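You operate a simulated robot arm through the tools that you are given. There is no shell and no other tool.

You run a simulated robot arm. Do the job below in one go: nothing can be reset, and whatever is moved stays where it is left.

TASK
Melt the pellets at the card's heat, crank out the streaks and switch the melter off.
Fine: shut the lid before heating; the wax runs at 70 to 90 degrees.

The check looks at the end state, three seconds after you hand in, the way a careful person would. Anything else that was tipped, shoved, dropped, spilled or broken makes it a failure. Lids that push on must go on centred and level and be pressed home; caps that screw on are set level and turned clockwise until they are tight.

THE ROBOT
A 6-joint arm with a two-finger gripper, fixed in place. Base frame: the origin is on the floor under the middle of its stand, x ahead of it, y to its left, z up. Readings come in mm, rad, newtons and seconds.
It reaches about 1572 mm from its shoulder. Its first joint turns from -2.897 to 2.897 rad. Payload 2.45 kg.
The TCP is the grasp point between the finger pads, 20 mm short of the fingertips. In the tool frame z runs along the fingers and y along their closing line. The gripper opens to 140 mm; its body begins 168 mm behind the TCP.
Orientation is that of the tool frame in the base frame, as a unit quaternion [w, x, y, z]. With the fingers straight down and closing along the base's y, the tool's x points along the base's -x, its y along +y and its z along -z.

THE INTERFACE
- The arm moves only by the tool play_rows. Its argument "commands" is a list of rows, each a list of 3 entries, a list of its own where there are three numbers: the opening, from 0 (shut) to 1 (fully open), then the shift along the base's x, y, z in cm, then the turn, a rotation vector about the base's x, y, z in rad. In form: [[hand, [dx, dy, dz], [rx, ry, rz]], ...]. A call has 1 to 20 rows; each row is the pose to reach, as a shift and turn from the pose commanded when the call began. A row lasts 0.2 s, in which the tool goes at most 50 mm and 0.15 rad; a call with a longer step from one row to the next is refused whole, and so is a gripper value outside its range. A pose out of reach is approached as far as the arm can. The call stops where the force on the tool passes 50 N (or 10 N more than at its start, if that is more) or the arm is blocked; 0.2 s more then pass. Each finger travels about 45 mm/s and halts on what it meets, pressing with about 34 N; the grip force reading is that of the motor and also rises with nothing between the fingers. The clock runs only during rows and for 0.2 s after the last one: add rows that repeat a pose to give the fingers time. It gives the time, the measured TCP pose, the force on the tool (base axes), the opening and the grip force at its end, in the units of the frame above (readings bear some noise), with the torque about the TCP (base axes, N m) and any sound that the robot's microphone picked up.
- Cameras (640 x 400 px; columns grow to the right, rows downward): "scene" is fixed at [208.3, 637.9, 1731.3]; the picture's right is [-0.95, -0.31, 0.00], its down [-0.15, 0.47, -0.87] and it looks along [0.27, -0.83, -0.49] (base axes); focal length 367 px, centre (320, 200). "wrist" rides on the gripper at [78, 11, -209] in the tool frame; the picture's right is [-0.14, 0.99, 0.00], its down [-0.92, -0.13, -0.37] and it looks along [-0.36, -0.05, 0.93] (tool axes); focal length 280 px, centre (320, 200).
- get_image(camera): a new picture of that camera. No time passes.
- locate(camera, pixels): for up to 12 pixels [column, row] of the newest picture of that camera ("zoom" is the newest enlarged one), the place [x, y, z] in the base frame of the surface seen there, good to about 2 mm, but the place of the scene camera against the robot may be out by one fixed shift of up to 25 mm in any direction. No time passes.
- close_up(camera, box): a new picture of the part [left, top, right, bottom] of that camera's present view, enlarged. No time passes.
- sign_off(): hands the job in; it is judged then, once.

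Unless the task says otherwise, let go and move clear before handing in.

The tools are called after "Emit:" as name(argument=value, ...) on one line, values as JSON. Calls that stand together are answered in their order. play_rows: Moves the arm, as the interface text tells. Its arguments: {"type":"object","properties":{"commands":{"type":"array"}},"required":["commands"]} The other tools are called the same way: get_image (camera) takes a picture; locate (camera, pixels) gives the place of the surface under pixels of a picture; close_up (camera, box) takes an enlarged picture of a part of a camera's view; sign_off () hands the job in.

At the start:

```text
time_s: 0.0
ee_pos: [565.4, -16.5, 1440.5]
tool_rot: [0.001, -0.001, 1.0, 0.0]
force: [0.4, 0.6, 0.2]
ft_torque: [-0.01, -0.02, -0.02]
opening: 139.8
grip_force: 0.1
```

scene: 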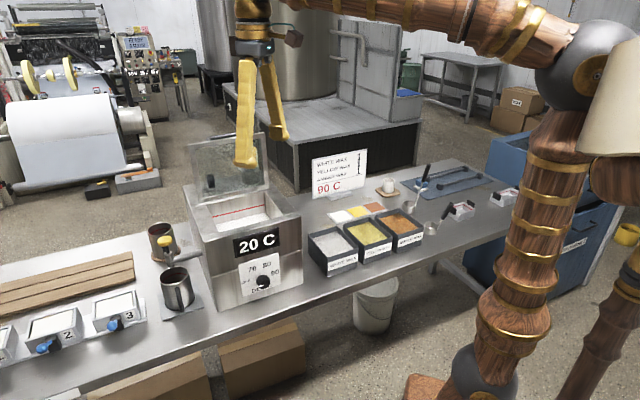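
wrist: 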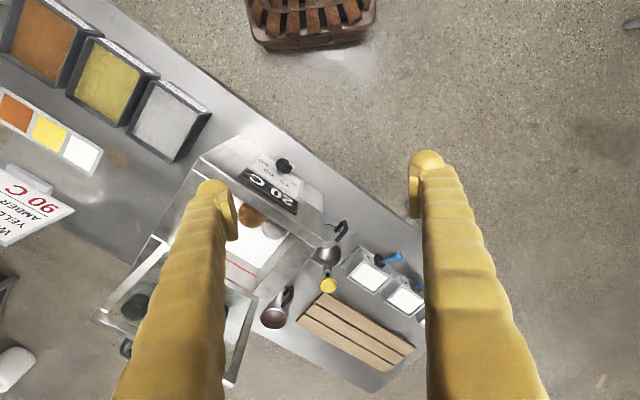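

The scene shows a melter with an open lid (scene ~[230,165]), a 20 C display, a dial at [262,283], a crank with a yellow knob at [168,243], and a card reading something like "90 C" at [340,175]. I'll take enlarged views before moving.

Emit:
close_up(camera="scene", box=[140, 120, 320, 320])

Emit:
close_up(camera="scene", box=[290, 140, 390, 210])

Emit:
close_up(camera="scene", box=[300, 160, 530, 290])

Emit:
close_up(camera="wrist", box=[80, 120, 440, 390])

```text
2.00 times, centred on (230, 220) of scene
```

zoom: 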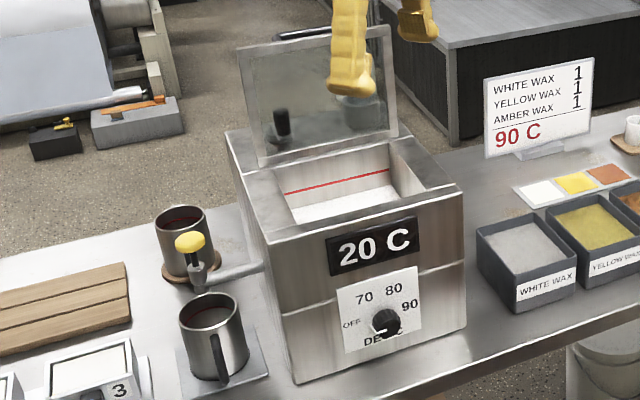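

```text
5.71 times, centred on (340, 175) of scene
```

zoom: 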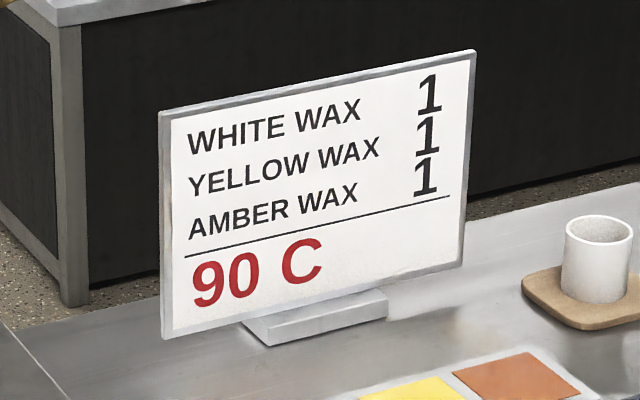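

```text
2.78 times, centred on (415, 225) of scene
```

zoom: 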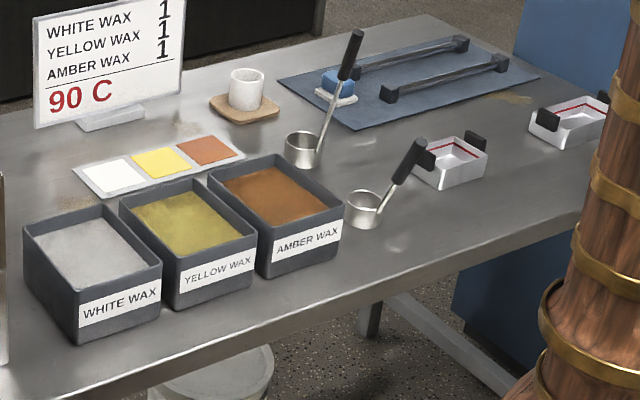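

```text
1.48 times, centred on (260, 255) of wrist
```

zoom: 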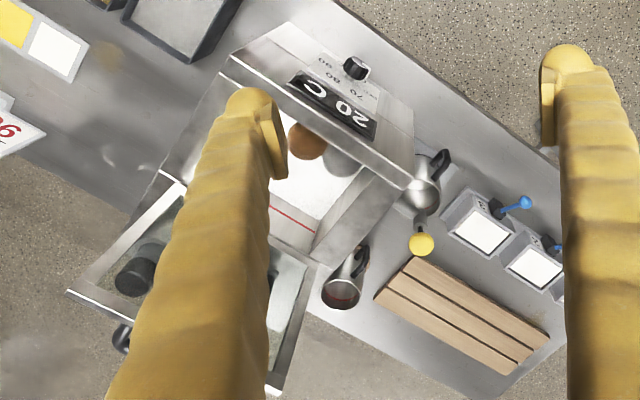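

The card reads 90 C; the pellets seem to be in the melter already (amber and grey patches at zoom [305,140] and [340,160]). I'll locate key points in both cameras to find the layout and the scene-camera shift.

Emit:
get_image(camera="wrist")

Emit:
locate(camera="wrist", pixels=[[284, 165], [270, 190], [203, 158], [328, 245], [328, 286], [268, 230], [98, 318], [228, 386], [136, 303], [127, 347], [282, 318], [244, 270]])

Emit:
locate(camera="scene", pixels=[[262, 282], [256, 242], [211, 240], [302, 214], [168, 243], [175, 256], [219, 155], [265, 136], [212, 200], [269, 187], [230, 220], [203, 255]])

Emit:
close_up(camera="wrist", box=[80, 220, 280, 390])

Emit:
close_up(camera="wrist", box=[220, 140, 360, 300])

Emit:
close_up(camera="scene", box=[225, 230, 305, 300])

Emit:
close_up(camera="scene", box=[140, 210, 230, 320])

Emit:
close_up(camera="scene", box=[180, 120, 290, 240])

```text
taken
```

wrist: 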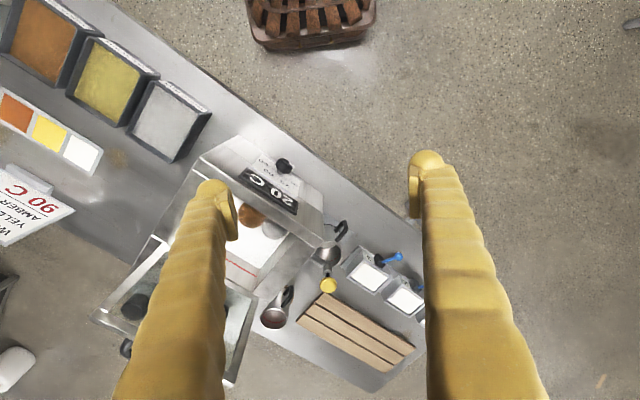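

```text
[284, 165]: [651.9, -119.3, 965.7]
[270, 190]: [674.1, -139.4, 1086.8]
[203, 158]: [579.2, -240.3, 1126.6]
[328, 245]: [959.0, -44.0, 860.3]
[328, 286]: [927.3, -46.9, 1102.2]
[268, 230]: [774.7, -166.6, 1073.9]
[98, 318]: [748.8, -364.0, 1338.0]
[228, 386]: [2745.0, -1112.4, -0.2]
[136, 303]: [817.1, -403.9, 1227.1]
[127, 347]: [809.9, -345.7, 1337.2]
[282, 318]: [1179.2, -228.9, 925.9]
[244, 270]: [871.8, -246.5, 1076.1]
```

```text
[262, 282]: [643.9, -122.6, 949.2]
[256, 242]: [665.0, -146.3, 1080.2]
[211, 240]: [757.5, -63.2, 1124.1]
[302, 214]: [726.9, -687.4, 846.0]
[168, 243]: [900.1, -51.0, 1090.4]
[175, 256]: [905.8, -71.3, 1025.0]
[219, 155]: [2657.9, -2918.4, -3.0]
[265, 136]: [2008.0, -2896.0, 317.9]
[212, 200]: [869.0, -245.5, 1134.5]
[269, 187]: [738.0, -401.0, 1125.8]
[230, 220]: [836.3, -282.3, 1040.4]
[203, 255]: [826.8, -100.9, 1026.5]
```

```text
2.35 times, centred on (180, 305) of wrist
```

zoom: 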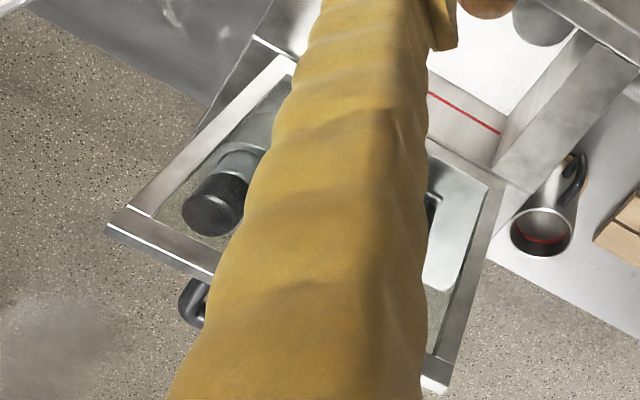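

```text
2.50 times, centred on (290, 220) of wrist
```

zoom: 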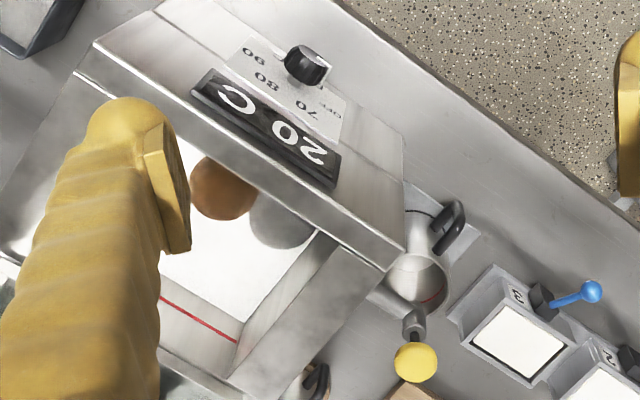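

```text
5.71 times, centred on (265, 265) of scene
```

zoom: 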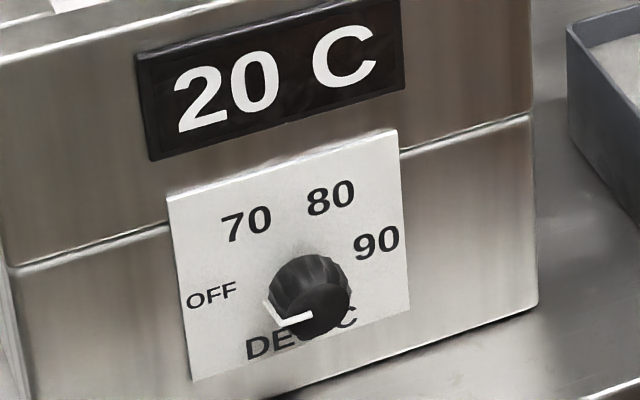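

```text
3.64 times, centred on (185, 265) of scene
```

zoom: 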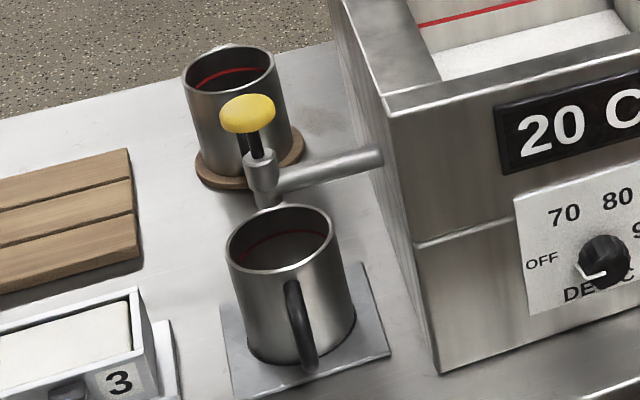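

```text
3.33 times, centred on (235, 180) of scene
```

zoom: 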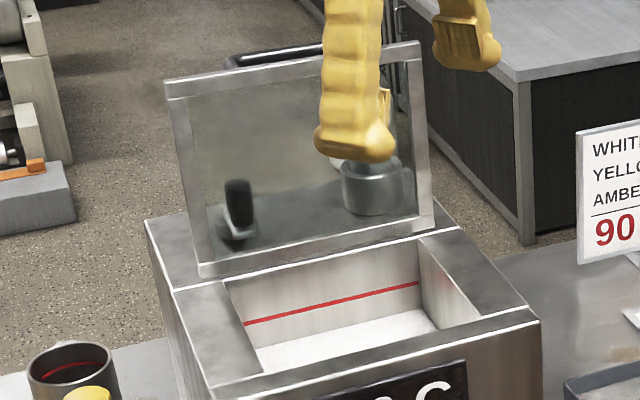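

The yellow-knobbed part at scene [168,243] is a tap on a spout over a cup, so I leave that alone; the crank (black grip at zoom [238,205], hub at [372,180]) sits on the back of the open glass lid, with a bar handle at its top edge [270,57]. I'll locate these in the latest zoom.

Emit:
locate(camera="zoom", pixels=[[180, 92], [410, 55], [205, 268], [428, 224], [235, 62], [310, 50], [372, 190], [238, 195], [240, 230], [300, 150], [160, 225], [505, 300]])

Emit:
close_up(camera="scene", box=[200, 120, 275, 180])

```text
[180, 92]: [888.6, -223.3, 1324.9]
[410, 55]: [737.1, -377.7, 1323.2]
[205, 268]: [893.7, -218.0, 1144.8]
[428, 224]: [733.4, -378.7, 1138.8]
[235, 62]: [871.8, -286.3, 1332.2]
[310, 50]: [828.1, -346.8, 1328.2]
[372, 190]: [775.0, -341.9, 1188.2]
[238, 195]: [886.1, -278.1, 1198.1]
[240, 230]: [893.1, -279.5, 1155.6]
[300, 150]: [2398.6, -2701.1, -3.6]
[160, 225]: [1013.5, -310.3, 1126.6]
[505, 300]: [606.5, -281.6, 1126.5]
```

```text
6.67 times, centred on (238, 150) of scene
```

zoom: 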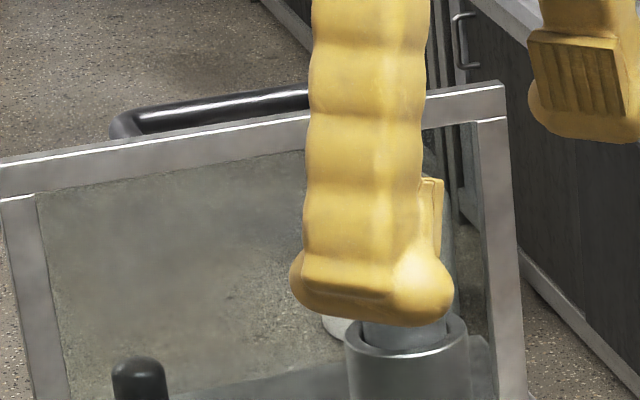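

The lid stands vertical and the glass is see-through to the locator, so I need an unobstructed look from above at what's behind it. I'll raise the tool 10 cm and move it above the melter (lid top is ~z 1340, fingertips stay above 1500).

Emit:
play_rows(commands=[[1, [0, 0, 4], [0, 0, 0]], [1, [0, 0, 8], [0, 0, 0]], [1, [1, -3, 11], [0, 0, 0]], [1, [3, -7, 12], [0, 0, 0]], [1, [5, -11, 12], [0, 0, 0]], [1, [7, -15, 12], [0, 0, 0]], [1, [9, -19, 12], [0, 0, 0]], [1, [11, -23, 12], [0, 0, 0]], [1, [12, -27, 12], [0, 0, 0]], [1, [13, -30, 12], [0, 0, 0]], [1, [13, -30, 12], [0, 0, 0]]])

Emit:
get_image(camera="wrist")

Emit:
get_image(camera="scene")

```text
time_s: 2.4
ee_pos: [690.0, -318.2, 1547.7]
tool_rot: [0.003, -0.001, 1.0, -0.002]
force: [0.7, 0.2, 0.6]
ft_torque: [0.0, -0.02, 0.01]
opening: 139.9
grip_force: 0.0
out of reach, approached as far as the arm can: row 9, 10, 11
```

```text
taken
```

wrist: 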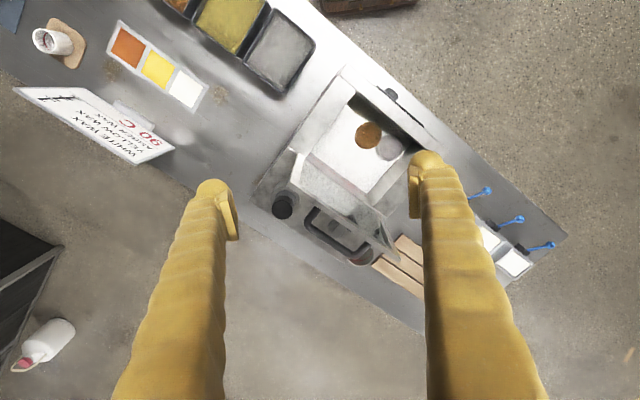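

```text
taken
```

scene: 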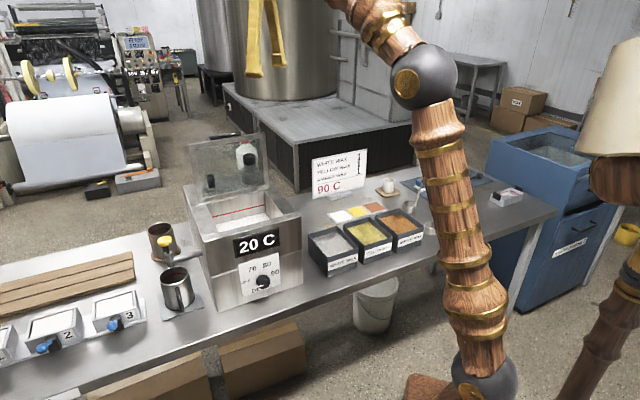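

Now the view is clear: the rear deck behind the lid shows a dark disc at wrist [283,207] and a frame at [340,235]. I'll zoom in on both views.

Emit:
close_up(camera="scene", box=[180, 125, 285, 235])

Emit:
close_up(camera="wrist", box=[240, 80, 430, 280])

```text
3.64 times, centred on (232, 180) of scene
```

zoom: 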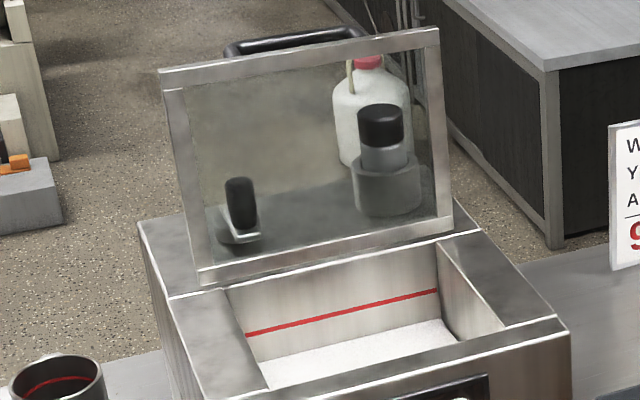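

```text
2.00 times, centred on (335, 180) of wrist
```

zoom: 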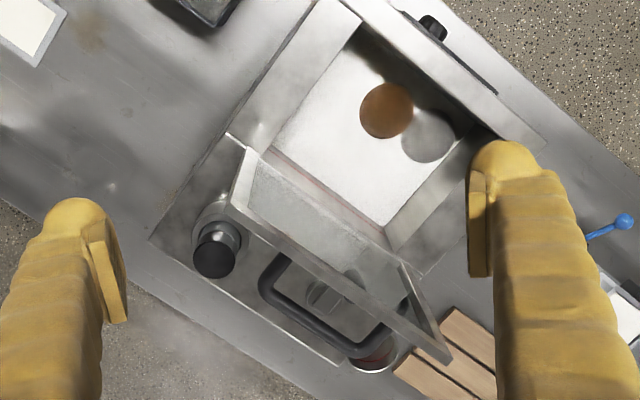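

There's a post with a black cap (wrist zoom [215,255], scene zoom [380,125]) and a small black grip on a silver bracket (scene zoom [240,205]; wrist zoom [325,295]). I'll locate both and look closer.

Emit:
locate(camera="zoom", pixels=[[213, 258], [222, 230], [325, 292], [322, 312], [275, 290], [378, 340], [280, 262], [350, 352], [245, 150], [160, 240], [340, 360], [232, 190]])

Emit:
close_up(camera="wrist", box=[290, 190, 400, 270])

Emit:
close_up(camera="scene", box=[200, 140, 265, 200])

Emit:
locate(camera="zoom", pixels=[[65, 240], [65, 290], [90, 370], [30, 340], [370, 130], [370, 240], [370, 310], [500, 240], [430, 345]])

```text
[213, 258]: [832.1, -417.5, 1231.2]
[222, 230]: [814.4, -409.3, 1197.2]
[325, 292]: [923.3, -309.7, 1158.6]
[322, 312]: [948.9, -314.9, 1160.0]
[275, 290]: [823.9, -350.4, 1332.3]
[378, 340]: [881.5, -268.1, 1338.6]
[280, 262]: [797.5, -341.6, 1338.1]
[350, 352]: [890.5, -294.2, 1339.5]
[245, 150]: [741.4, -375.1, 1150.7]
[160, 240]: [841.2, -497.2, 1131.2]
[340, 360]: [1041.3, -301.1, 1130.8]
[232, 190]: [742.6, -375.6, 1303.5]
```

```text
5.00 times, centred on (345, 230) of wrist
```

zoom: 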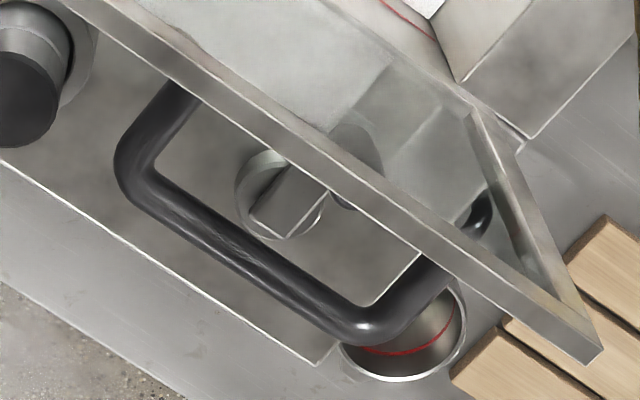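

```text
6.67 times, centred on (232, 170) of scene
```

zoom: 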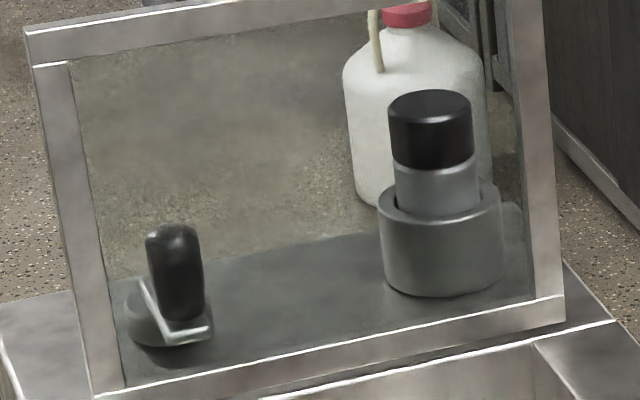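

```text
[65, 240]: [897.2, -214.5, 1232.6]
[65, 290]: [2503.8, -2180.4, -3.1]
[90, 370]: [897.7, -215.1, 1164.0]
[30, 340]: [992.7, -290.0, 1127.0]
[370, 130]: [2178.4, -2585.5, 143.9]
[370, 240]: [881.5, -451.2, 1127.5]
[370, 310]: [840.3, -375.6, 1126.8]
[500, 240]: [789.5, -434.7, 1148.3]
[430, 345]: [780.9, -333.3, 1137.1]
```

The crank appears to be the black grip on an arm at the rear deck's far end (wrist ~[340,232]), and the bar handle sticks out backward from the lid's top edge. I'll measure the handle, lid and crank in the wrist view.

Emit:
close_up(camera="wrist", box=[281, 190, 409, 270])

Emit:
locate(camera="zoom", pixels=[[122, 165], [146, 165], [250, 250], [265, 235], [362, 335], [400, 275], [182, 95], [200, 75], [340, 170], [585, 352], [275, 225], [300, 180]])

```text
5.00 times, centred on (345, 230) of wrist
```

zoom: 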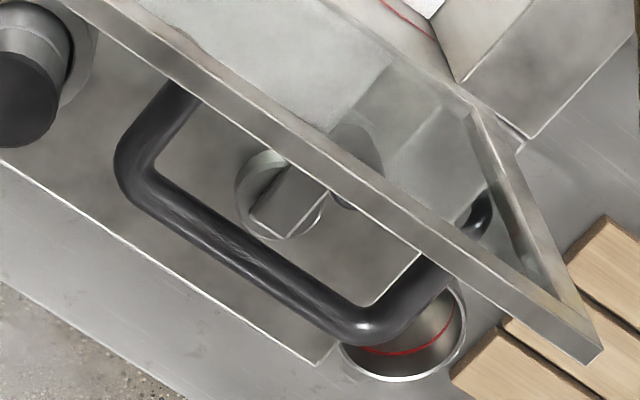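

```text
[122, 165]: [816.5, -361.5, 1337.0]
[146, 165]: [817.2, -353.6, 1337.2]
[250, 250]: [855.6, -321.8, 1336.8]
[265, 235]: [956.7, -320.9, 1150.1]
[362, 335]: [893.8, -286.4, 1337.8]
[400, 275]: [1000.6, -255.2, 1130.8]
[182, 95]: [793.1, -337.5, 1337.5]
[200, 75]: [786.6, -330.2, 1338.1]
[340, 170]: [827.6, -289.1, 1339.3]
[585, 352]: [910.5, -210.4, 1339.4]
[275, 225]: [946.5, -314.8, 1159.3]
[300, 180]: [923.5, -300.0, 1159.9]
```

The lid's top edge is at z≈1339, its plane at (x−y)/√2≈790, and the handle bar is about 40 mm behind it. I'll check the pot contents and the lid once more before planning the closing arc.

Emit:
close_up(camera="wrist", box=[330, 90, 420, 180])

Emit:
locate(camera="zoom", pixels=[[320, 150], [400, 240], [250, 250], [200, 60], [180, 300], [520, 60]])

Emit:
close_up(camera="wrist", box=[400, 140, 480, 230])

Emit:
close_up(camera="scene", box=[220, 0, 320, 90])

```text
4.44 times, centred on (375, 135) of wrist
```

zoom: 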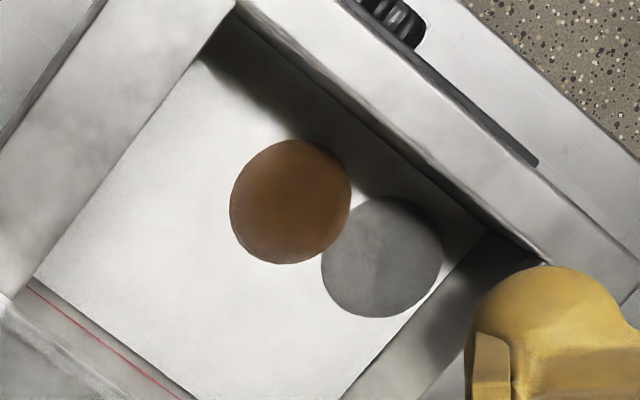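

```text
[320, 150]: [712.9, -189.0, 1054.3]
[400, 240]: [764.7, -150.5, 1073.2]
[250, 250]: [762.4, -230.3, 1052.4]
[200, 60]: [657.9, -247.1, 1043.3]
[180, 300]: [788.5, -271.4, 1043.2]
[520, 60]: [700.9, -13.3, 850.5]
```

```text
4.44 times, centred on (440, 185) of wrist
```

zoom: 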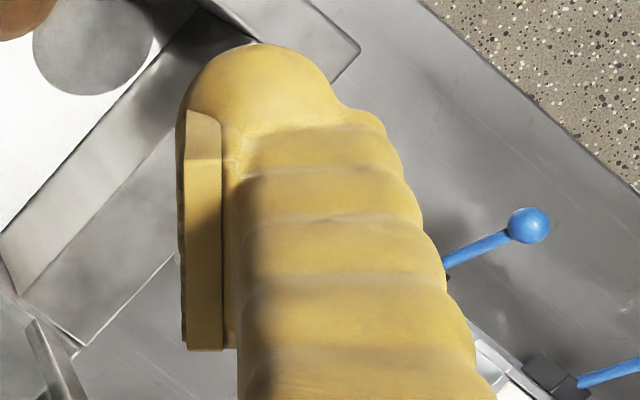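

```text
4.44 times, centred on (270, 45) of scene
```

zoom: 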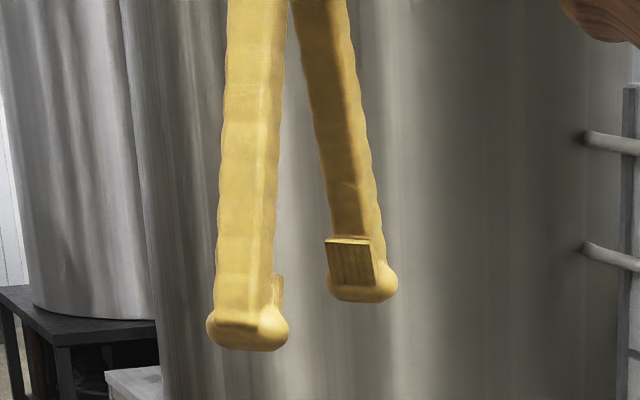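

The pellets (amber and grey discs) are already in the pot. I'll yaw the gripper +45° so its fingers close square to the lid, lowering slightly but staying well above the lid's top (1339).

Emit:
play_rows(commands=[[0.9, [0, 0, -3], [0, 0, 0.13]], [0.8, [0, 0, -6], [0, 0, 0.26]], [0.7, [0, 0, -8], [0, 0, 0.39]], [0.6, [0, 0, -10], [0, 0, 0.52]], [0.5, [0, 0, -10], [0, 0, 0.65]], [0.46, [0, 0, -10], [0, 0, 0.785]], [0.46, [0, 0, -10], [0, 0, 0.785]], [0.46, [0, 0, -10], [0, 0, 0.785]]])

Emit:
get_image(camera="wrist")

```text
time_s: 4.2
ee_pos: [692.6, -316.6, 1446.7]
tool_rot: [0.002, -0.383, 0.924, 0.0]
force: [-0.5, 0.6, 0.6]
ft_torque: [0.01, 0.01, 0.01]
opening: 64.5
grip_force: 0.0
```

```text
taken
```

wrist: 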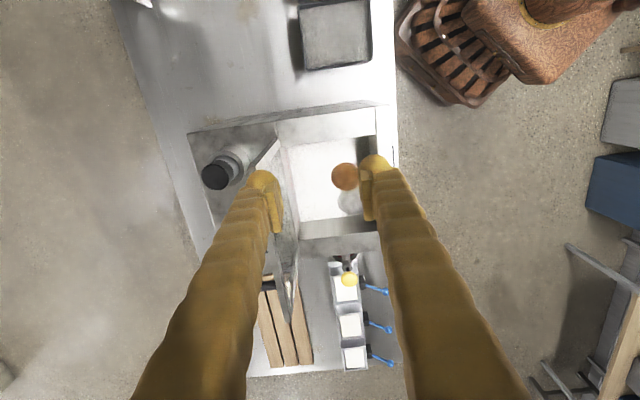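

The tool is now square to the lid (lid edge-on near wrist column 285), at z 1447. I'll move over the lid's handle centre (target x≈841, y≈−311) at z≈1400, tips still 40 mm above the lid.

Emit:
play_rows(commands=[[0.46, [3, 0, -1], [0, 0, 0]], [0.46, [6, 0.2, -2], [0, 0, 0]], [0.46, [9, 0.4, -3], [0, 0, 0]], [0.46, [12, 0.5, -4], [0, 0, 0]], [0.46, [14.85, 0.58, -4.7], [0, 0, 0]], [0.46, [14.85, 0.58, -4.7], [0, 0, 0]]])

Emit:
get_image(camera="wrist")

Emit:
close_up(camera="scene", box=[180, 90, 300, 210])

```text
time_s: 5.6
ee_pos: [839.8, -308.5, 1400.7]
tool_rot: [0.0, -0.383, 0.924, 0.0]
force: [-0.1, -0.1, 0.9]
ft_torque: [-0.03, 0.01, 0.03]
opening: 64.6
grip_force: 0.1
```

```text
taken
```

wrist: 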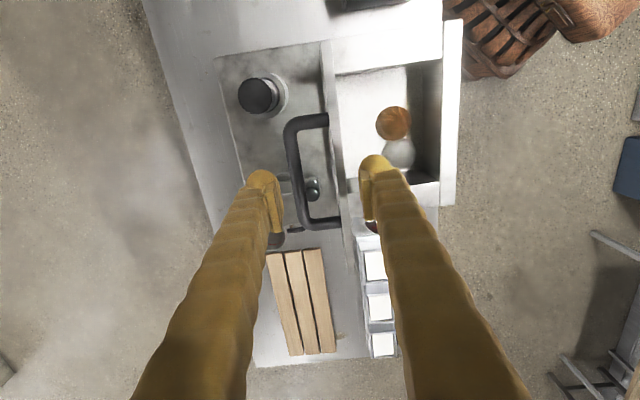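

```text
3.33 times, centred on (240, 150) of scene
```

zoom: 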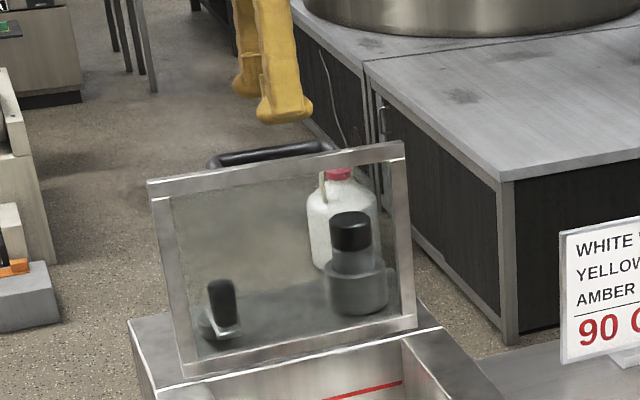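

The handle bar is at wrist col ~298 and the lid edge at ~335, between the fingers as planned. I'll measure them precisely from here.

Emit:
close_up(camera="wrist", box=[225, 60, 385, 240])

Emit:
locate(camera="wrist", pixels=[[293, 160], [298, 160], [330, 130], [336, 130], [342, 190], [335, 190], [290, 130], [305, 220], [312, 188], [330, 120], [352, 268], [324, 45]])

```text
2.22 times, centred on (305, 150) of wrist
```

zoom: 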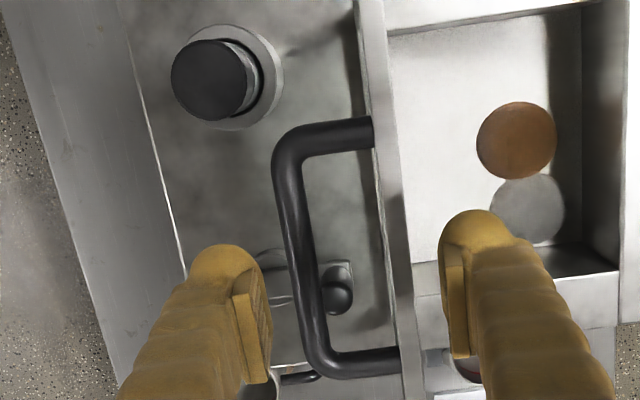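

```text
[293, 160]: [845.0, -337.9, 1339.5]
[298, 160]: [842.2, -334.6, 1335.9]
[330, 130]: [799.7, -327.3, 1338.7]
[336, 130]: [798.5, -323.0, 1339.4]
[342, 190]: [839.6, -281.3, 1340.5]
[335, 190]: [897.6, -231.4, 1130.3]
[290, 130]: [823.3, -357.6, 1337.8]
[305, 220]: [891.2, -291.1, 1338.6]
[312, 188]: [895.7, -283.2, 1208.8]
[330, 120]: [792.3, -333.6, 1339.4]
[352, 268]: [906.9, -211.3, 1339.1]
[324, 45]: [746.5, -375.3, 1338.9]
```

The bar (b≈833) and lid (b≈788–799) fit between the finger pads. I'll open slightly to 70 mm, centre by 2 mm, and lower to z≈1325 to cage the lid and handle.

Emit:
play_rows(commands=[[0.5, [0.14, -0.14, 0], [0, 0, 0]], [0.5, [0.14, -0.14, -2], [0, 0, 0]], [0.5, [0.14, -0.14, -4], [0, 0, 0]], [0.5, [0.14, -0.14, -5.5], [0, 0, 0]], [0.5, [0.14, -0.14, -7], [0, 0, 0]], [0.5, [0.14, -0.14, -7.6], [0, 0, 0]]])

Emit:
get_image(camera="wrist")

Emit:
close_up(camera="scene", box=[180, 90, 300, 210])

```text
time_s: 7.0
ee_pos: [840.9, -310.6, 1324.8]
tool_rot: [0.001, -0.383, 0.924, 0.001]
force: [0.9, -0.5, -0.2]
ft_torque: [0.0, 0.01, -0.02]
opening: 69.8
grip_force: 0.1
```

```text
taken
```

wrist: 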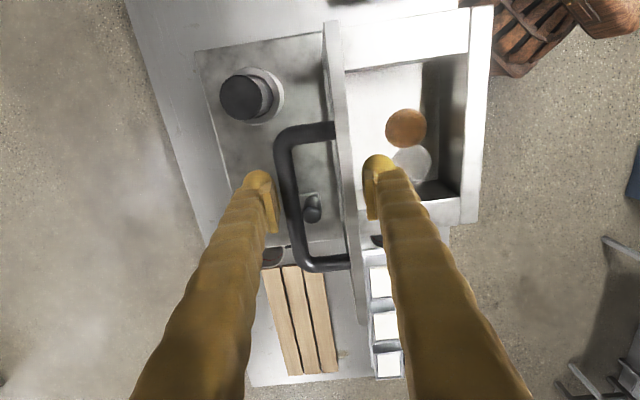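

```text
3.33 times, centred on (240, 150) of scene
```

zoom: 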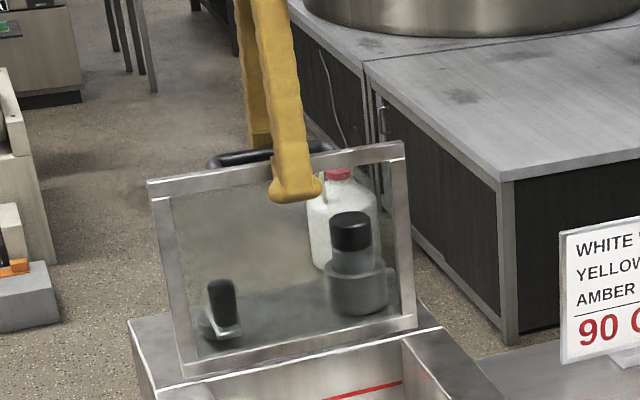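

The cage is in place: front fingertip ahead of the lid glass, rear finger behind the bar, no force. I'll start the closing arc about the hinge with the first 0.3 rad and check.

Emit:
play_rows(commands=[[0.5, [-1.0, 1.0, 0.1], [-0.053, -0.053, 0]], [0.5, [-2.01, 2.01, 0.09], [-0.106, -0.106, 0]], [0.5, [-3.01, 3.01, -0.03], [-0.159, -0.159, 0]], [0.5, [-4.01, 4.01, -0.25], [-0.212, -0.212, 0]]])

Emit:
get_image(camera="wrist")

Emit:
close_up(camera="scene", box=[180, 90, 300, 210])

```text
time_s: 8.0
ee_pos: [800.7, -271.6, 1322.0]
tool_rot: [0.059, -0.379, 0.913, -0.139]
force: [0.0, 0.7, 0.6]
ft_torque: [-0.01, 0.05, 0.02]
opening: 70.5
grip_force: 0.3
```

```text
taken
```

wrist: 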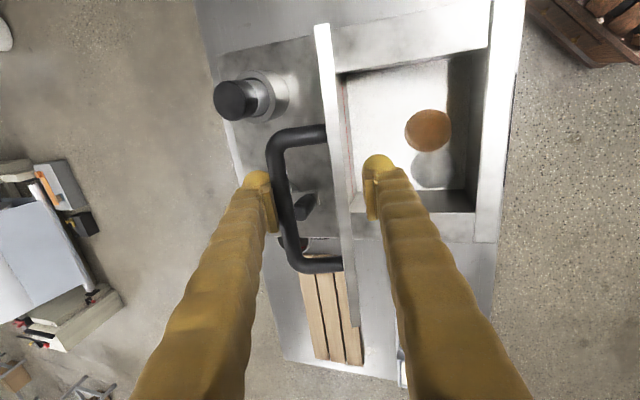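

```text
3.33 times, centred on (240, 150) of scene
```

zoom: 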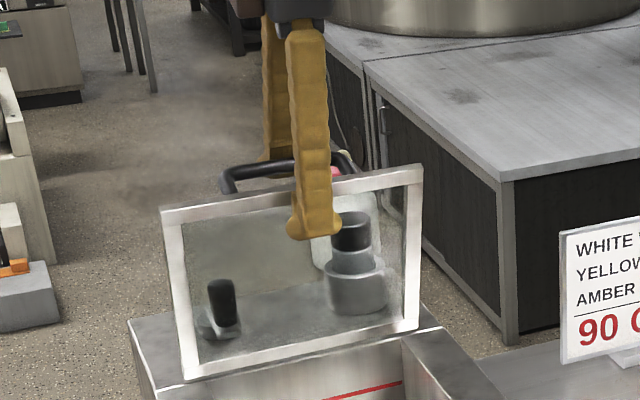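

The lid follows with almost no force and the bar stays against the rear finger. I'll continue the arc to about 57°.

Emit:
play_rows(commands=[[0.5, [-1.3, 1.3, -0.45], [-0.0707, -0.0707, 0]], [0.5, [-2.57, 2.57, -1.09], [-0.1414, -0.1414, 0]], [0.5, [-3.78, 3.78, -1.91], [-0.2121, -0.2121, 0]], [0.5, [-4.93, 4.93, -2.89], [-0.2828, -0.2828, 0]], [0.5, [-6.0, 6.0, -4.03], [-0.3536, -0.3536, 0]], [0.5, [-6.99, 6.99, -5.31], [-0.4243, -0.4243, 0]], [0.5, [-7.88, 7.88, -6.73], [-0.495, -0.495, 0]]])

Emit:
get_image(camera="wrist")

Emit:
close_up(camera="scene", box=[180, 110, 320, 250])

```text
time_s: 9.6
ee_pos: [723.3, -190.6, 1253.9]
tool_rot: [0.184, -0.337, 0.811, -0.442]
force: [0.4, -0.3, -0.1]
ft_torque: [-0.02, -0.01, -0.01]
opening: 69.9
grip_force: 0.2
```

```text
taken
```

wrist: 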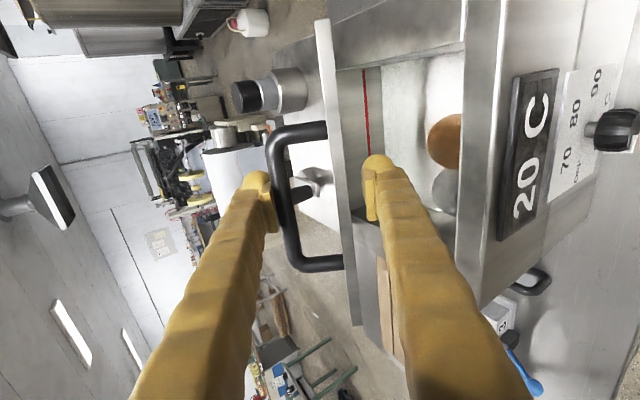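

```text
2.86 times, centred on (250, 180) of scene
```

zoom: 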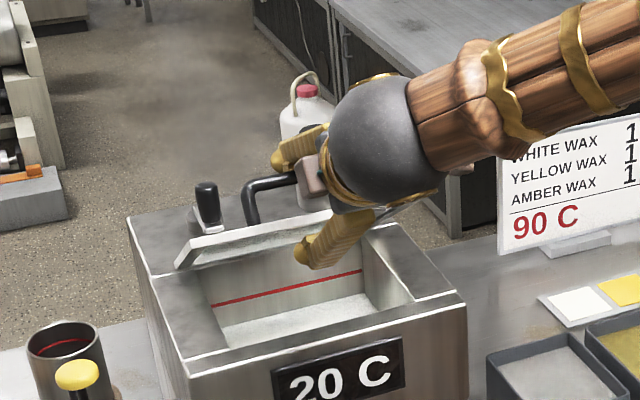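

The lid stays against the rear finger by hinge friction even at 57°. I'll continue to about 72°, which keeps the front finger ~2 cm above the pot rim.

Emit:
play_rows(commands=[[0.5, [-0.785, 0.785, -1.54], [-0.0707, -0.0707, 0]], [0.5, [-1.46, 1.46, -3.18], [-0.1414, -0.1414, 0]], [0.5, [-1.754, 1.754, -4.03], [-0.1768, -0.1768, 0]], [0.5, [-1.754, 1.754, -4.03], [-0.1768, -0.1768, 0]]])

Emit:
get_image(camera="wrist")

Emit:
close_up(camera="scene", box=[180, 110, 320, 250])

```text
time_s: 10.6
ee_pos: [705.3, -173.1, 1214.0]
tool_rot: [0.224, -0.311, 0.749, -0.541]
force: [-0.4, -0.4, 0.3]
ft_torque: [0.03, -0.06, 0.0]
opening: 70.1
grip_force: 0.1
```

```text
taken
```

wrist: 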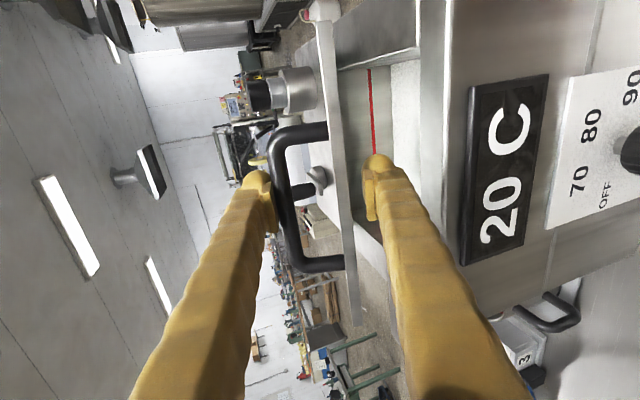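

```text
2.86 times, centred on (250, 180) of scene
```

zoom: 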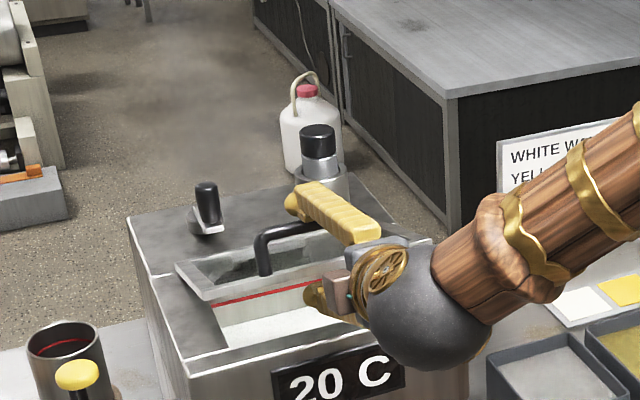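

The lid is at ~72° and steady. I'll lift the cage 5 mm off the bar, withdraw along the finger axis, then rise and close the gripper so I can press the lid down from above.

Emit:
play_rows(commands=[[0.5, [0.11, -0.11, 0.47], [0, 0, 0]], [0.5, [-1.2, 1.2, 1.0], [0, 0, 0]], [0.5, [-2.57, 2.57, 1.73], [0, 0, 0]], [0.5, [-5.25, 5.25, 2.99], [0, 0, 0]], [0.5, [-6.5, 6.5, 4.5], [0, 0, 0]], [0.3, [-6.5, 6.5, 8.5], [0, 0, 0]], [0, [-6.5, 6.5, 10.5], [0, 0, 0]], [0, [-6.5, 6.5, 10.5], [0, 0, 0]], [0, [-6.5, 6.5, 10.5], [0, 0, 0]]])

Emit:
get_image(camera="wrist")

Emit:
close_up(camera="scene", box=[180, 110, 320, 250])

```text
time_s: 12.6
ee_pos: [640.0, -110.7, 1320.1]
tool_rot: [0.224, -0.31, 0.749, -0.541]
force: [0.0, 0.1, 0.1]
ft_torque: [0.02, -0.01, 0.02]
opening: 0.1
grip_force: 13.7
```

```text
taken
```

wrist: 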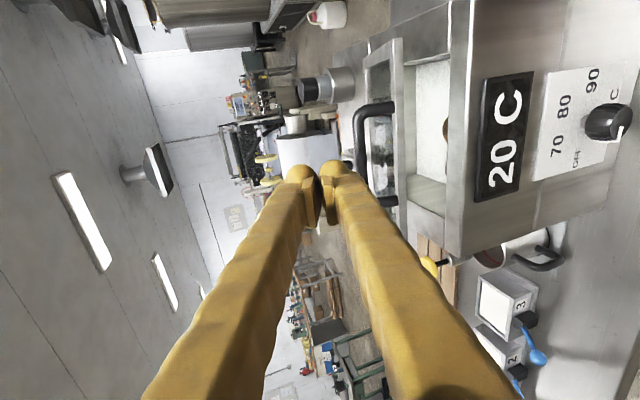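

```text
2.86 times, centred on (250, 180) of scene
```

zoom: 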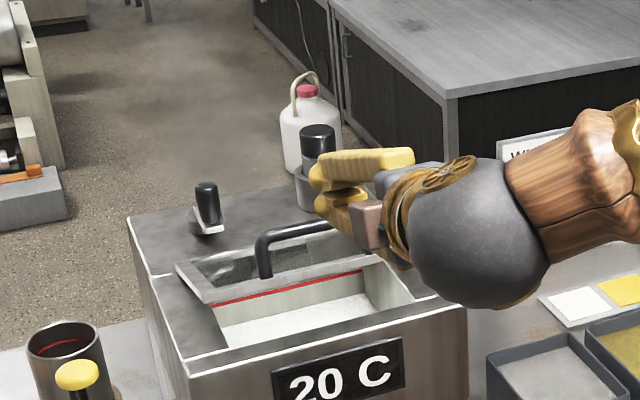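

The lid stays parked at ~72° by itself. I'll bring the closed fingers over the handle bar and lower them onto it to push the lid down.

Emit:
locate(camera="wrist", pixels=[[360, 130], [385, 60], [400, 60], [610, 122], [385, 200], [320, 90]])

Emit:
play_rows(commands=[[0, [2.2, -2.2, 0], [0, 0, 0]], [0, [4.4, -4.4, 0], [0, 0, 0]], [0, [6.65, -6.65, 0], [0, 0, 0]], [0, [6.65, -6.65, -2.5], [0, 0, 0]], [0, [6.6, -6.6, -4.5], [0, 0, 0]], [0, [6.4, -6.4, -6], [0, 0, 0]], [0, [6.2, -6.2, -7.5], [0, 0, 0]]])

Emit:
close_up(camera="scene", box=[180, 110, 320, 250])

Emit:
get_image(camera="wrist")

```text
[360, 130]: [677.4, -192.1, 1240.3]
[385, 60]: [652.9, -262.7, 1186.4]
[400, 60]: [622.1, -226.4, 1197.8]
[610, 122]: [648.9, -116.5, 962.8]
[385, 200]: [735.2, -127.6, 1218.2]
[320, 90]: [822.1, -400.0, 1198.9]
```

```text
time_s: 14.2
ee_pos: [702.3, -172.5, 1243.6]
tool_rot: [0.224, -0.311, 0.749, -0.54]
force: [1.5, 0.0, 0.3]
ft_torque: [0.05, 0.03, -0.01]
opening: 0.0
grip_force: 30.1
```

```text
2.86 times, centred on (250, 180) of scene
```

zoom: 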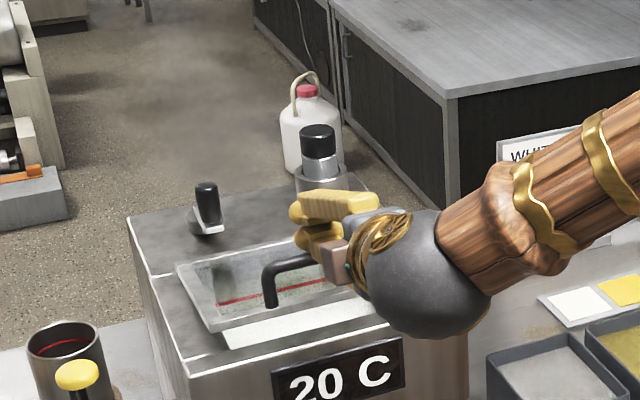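

```text
taken
```

wrist: 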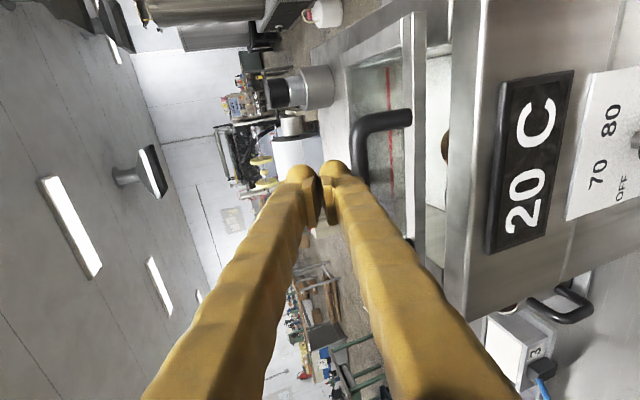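

The lid is moving down with the fingers (only ~1.5 N). I'll keep lowering gently toward the closed position.

Emit:
play_rows(commands=[[0, [-0.2, 0.2, -1], [0, 0, 0]], [0, [-0.4, 0.4, -1.8], [0, 0, 0]], [0, [-0.6, 0.6, -2.4], [0, 0, 0]], [0, [-0.7, 0.7, -2.9], [0, 0, 0]]])

Emit:
close_up(camera="scene", box=[180, 110, 320, 250])

```text
time_s: 15.2
ee_pos: [695.0, -164.0, 1214.5]
tool_rot: [0.225, -0.311, 0.748, -0.541]
force: [-0.4, 0.5, -0.4]
ft_torque: [-0.01, -0.03, 0.04]
opening: 0.0
grip_force: 29.4
```

```text
2.86 times, centred on (250, 180) of scene
```

zoom: 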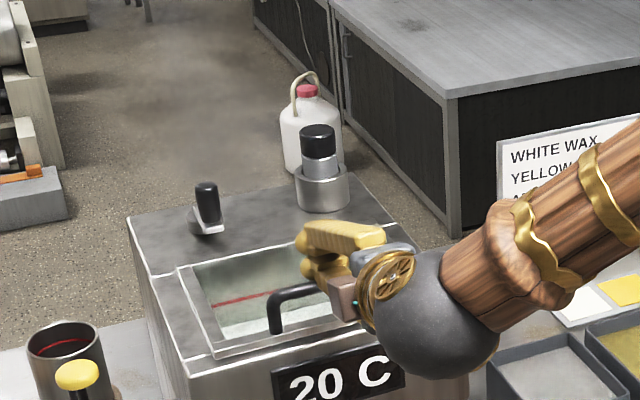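

Nearly flat now; a few more small steps down until contact force rises.

Emit:
play_rows(commands=[[0, [-0.1, 0.1, -0.4], [0, 0, 0]], [0, [-0.15, 0.15, -0.8], [0, 0, 0]], [0, [-0.15, 0.15, -1.1], [0, 0, 0]]])

Emit:
close_up(camera="scene", box=[180, 110, 320, 250])

```text
time_s: 15.9
ee_pos: [693.7, -163.3, 1212.8]
tool_rot: [0.227, -0.309, 0.746, -0.544]
force: [0.7, -1.5, 8.6]
ft_torque: [0.08, -0.11, -0.04]
opening: 0.0
grip_force: 29.7
stopped in row 3: the force on the tool passed its limit at 57 N (the readings are from after the stop); the commanded pose is now the measured one
```

```text
2.86 times, centred on (250, 180) of scene
```

zoom: 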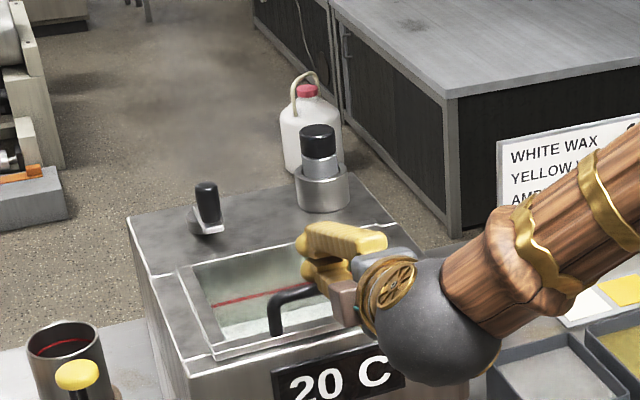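

The press peaked at 57 N, so the lid is down against the pot. I'll lift off, retreat in front of the melter and level the tool so I can check the lid and look at the dial head-on.

Emit:
play_rows(commands=[[0, [0, 0, 2.5], [0, 0, 0]], [0, [-1.5, 1.5, 4], [0, 0, 0]], [0, [-4, 4, 4], [0, 0, 0]], [0, [-6.5, 6.5, 4], [0, 0, 0]], [0.2, [-9, 9, 4], [0, 0, 0]], [0.3, [-11, 11, 2], [-0.07, -0.07, 0]], [0.5, [-12, 12, -1], [-0.14, -0.14, 0]], [0.6, [-12, 12, -4], [-0.226, -0.226, 0]], [0.6, [-12, 12, -8], [-0.226, -0.226, 0]]])

Emit:
get_image(camera="wrist")

Emit:
get_image(camera="scene")

```text
time_s: 17.9
ee_pos: [612.0, -21.8, 1152.6]
tool_rot: [-0.271, 0.268, -0.653, 0.655]
force: [-0.1, -0.8, 0.4]
ft_torque: [0.0, 0.03, -0.01]
opening: 83.9
grip_force: 0.1
out of reach, approached as far as the arm can: row 8, 9
```

```text
taken
```

wrist: 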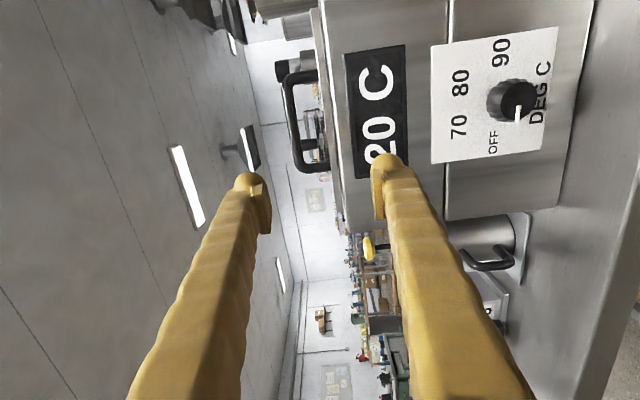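

```text
taken
```

scene: 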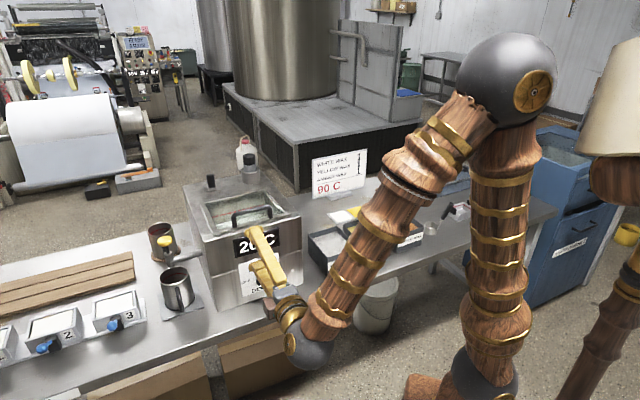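

The lid is closed (scene [237,212]) and the tool is level, but the last rows were out of reach — the arm is folding tightly. I'll locate the arm's joints to understand the reach, and look at the dial up close.

Emit:
locate(camera="scene", pixels=[[490, 370], [505, 70], [305, 345], [350, 250], [290, 310], [495, 200], [460, 130], [262, 245]])

Emit:
close_up(camera="wrist", box=[420, 20, 580, 180])

Emit:
locate(camera="zoom", pixels=[[397, 207], [365, 240], [325, 205], [300, 205], [150, 290], [160, 150], [320, 70], [290, 330], [470, 200], [450, 100]])

Emit:
close_up(camera="scene", box=[180, 160, 310, 310])

```text
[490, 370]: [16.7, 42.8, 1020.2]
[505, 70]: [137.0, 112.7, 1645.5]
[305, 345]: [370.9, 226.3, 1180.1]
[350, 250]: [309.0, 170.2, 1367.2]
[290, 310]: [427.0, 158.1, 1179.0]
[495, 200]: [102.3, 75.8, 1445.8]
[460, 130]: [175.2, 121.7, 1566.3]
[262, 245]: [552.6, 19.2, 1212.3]
```

```text
2.50 times, centred on (500, 100) of wrist
```

zoom: 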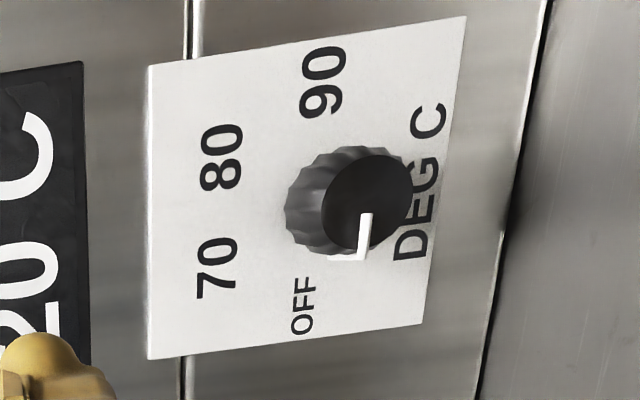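

```text
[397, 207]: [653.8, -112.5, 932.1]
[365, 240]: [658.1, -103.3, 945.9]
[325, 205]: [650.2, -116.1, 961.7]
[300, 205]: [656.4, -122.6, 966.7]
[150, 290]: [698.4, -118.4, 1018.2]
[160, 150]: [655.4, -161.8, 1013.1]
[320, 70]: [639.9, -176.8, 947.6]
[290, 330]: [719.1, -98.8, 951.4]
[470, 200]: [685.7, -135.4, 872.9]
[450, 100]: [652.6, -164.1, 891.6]
```

```text
2.67 times, centred on (245, 235) of scene
```

zoom: 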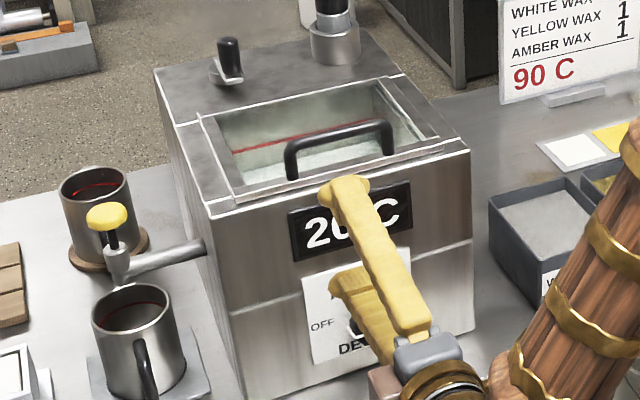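

The knob's centre is about a=376, z=944, front face b≈541, panel b≈578 (a,b = 45° axes); pointer is at OFF (left) and 90 is half a turn clockwise at the right. A small 10° yaw keeps the folded arm in reach, so I'll come down in front of the dial that way.

Emit:
play_rows(commands=[[0.5, [-0.3, -0.4, -3.8], [0, 0, -0.06]], [0.5, [-0.6, -0.7, -7.6], [0, 0, -0.12]], [0.5, [-0.9, -1.1, -11.4], [0, 0, -0.1745]], [0.5, [-1.06, -1.34, -15.2], [0, 0, -0.1745]], [0.5, [-1.06, -1.34, -15.2], [0, 0, -0.1745]]])

Emit:
get_image(camera="wrist")

Emit:
get_image(camera="scene")

```text
time_s: 19.1
ee_pos: [608.6, -28.0, 1005.3]
tool_rot: [-0.214, 0.21, -0.672, 0.677]
force: [-0.5, 0.6, -0.2]
ft_torque: [0.01, -0.01, 0.0]
opening: 70.1
grip_force: 0.0
out of reach, approached as far as the arm can: row 1, 4, 5
```

```text
taken
```

wrist: 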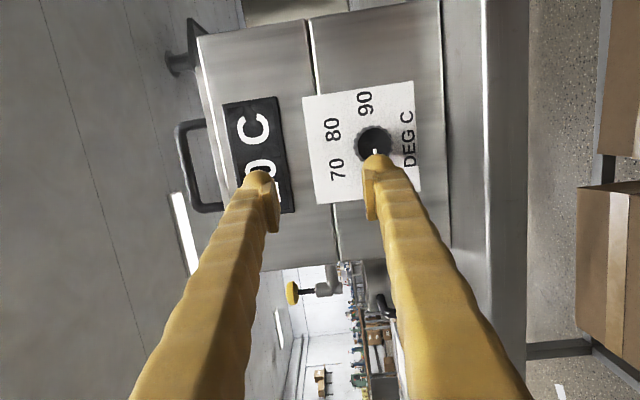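

```text
taken
```

scene: 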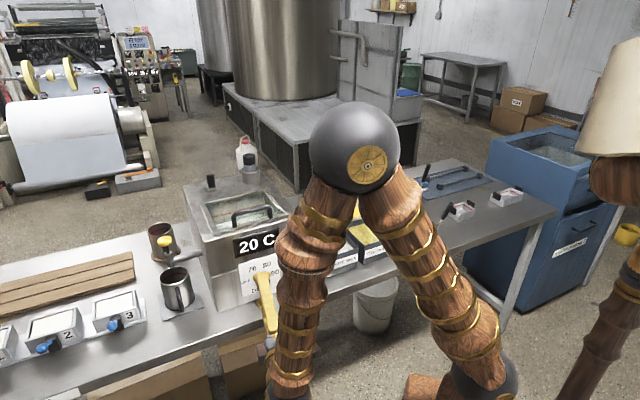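

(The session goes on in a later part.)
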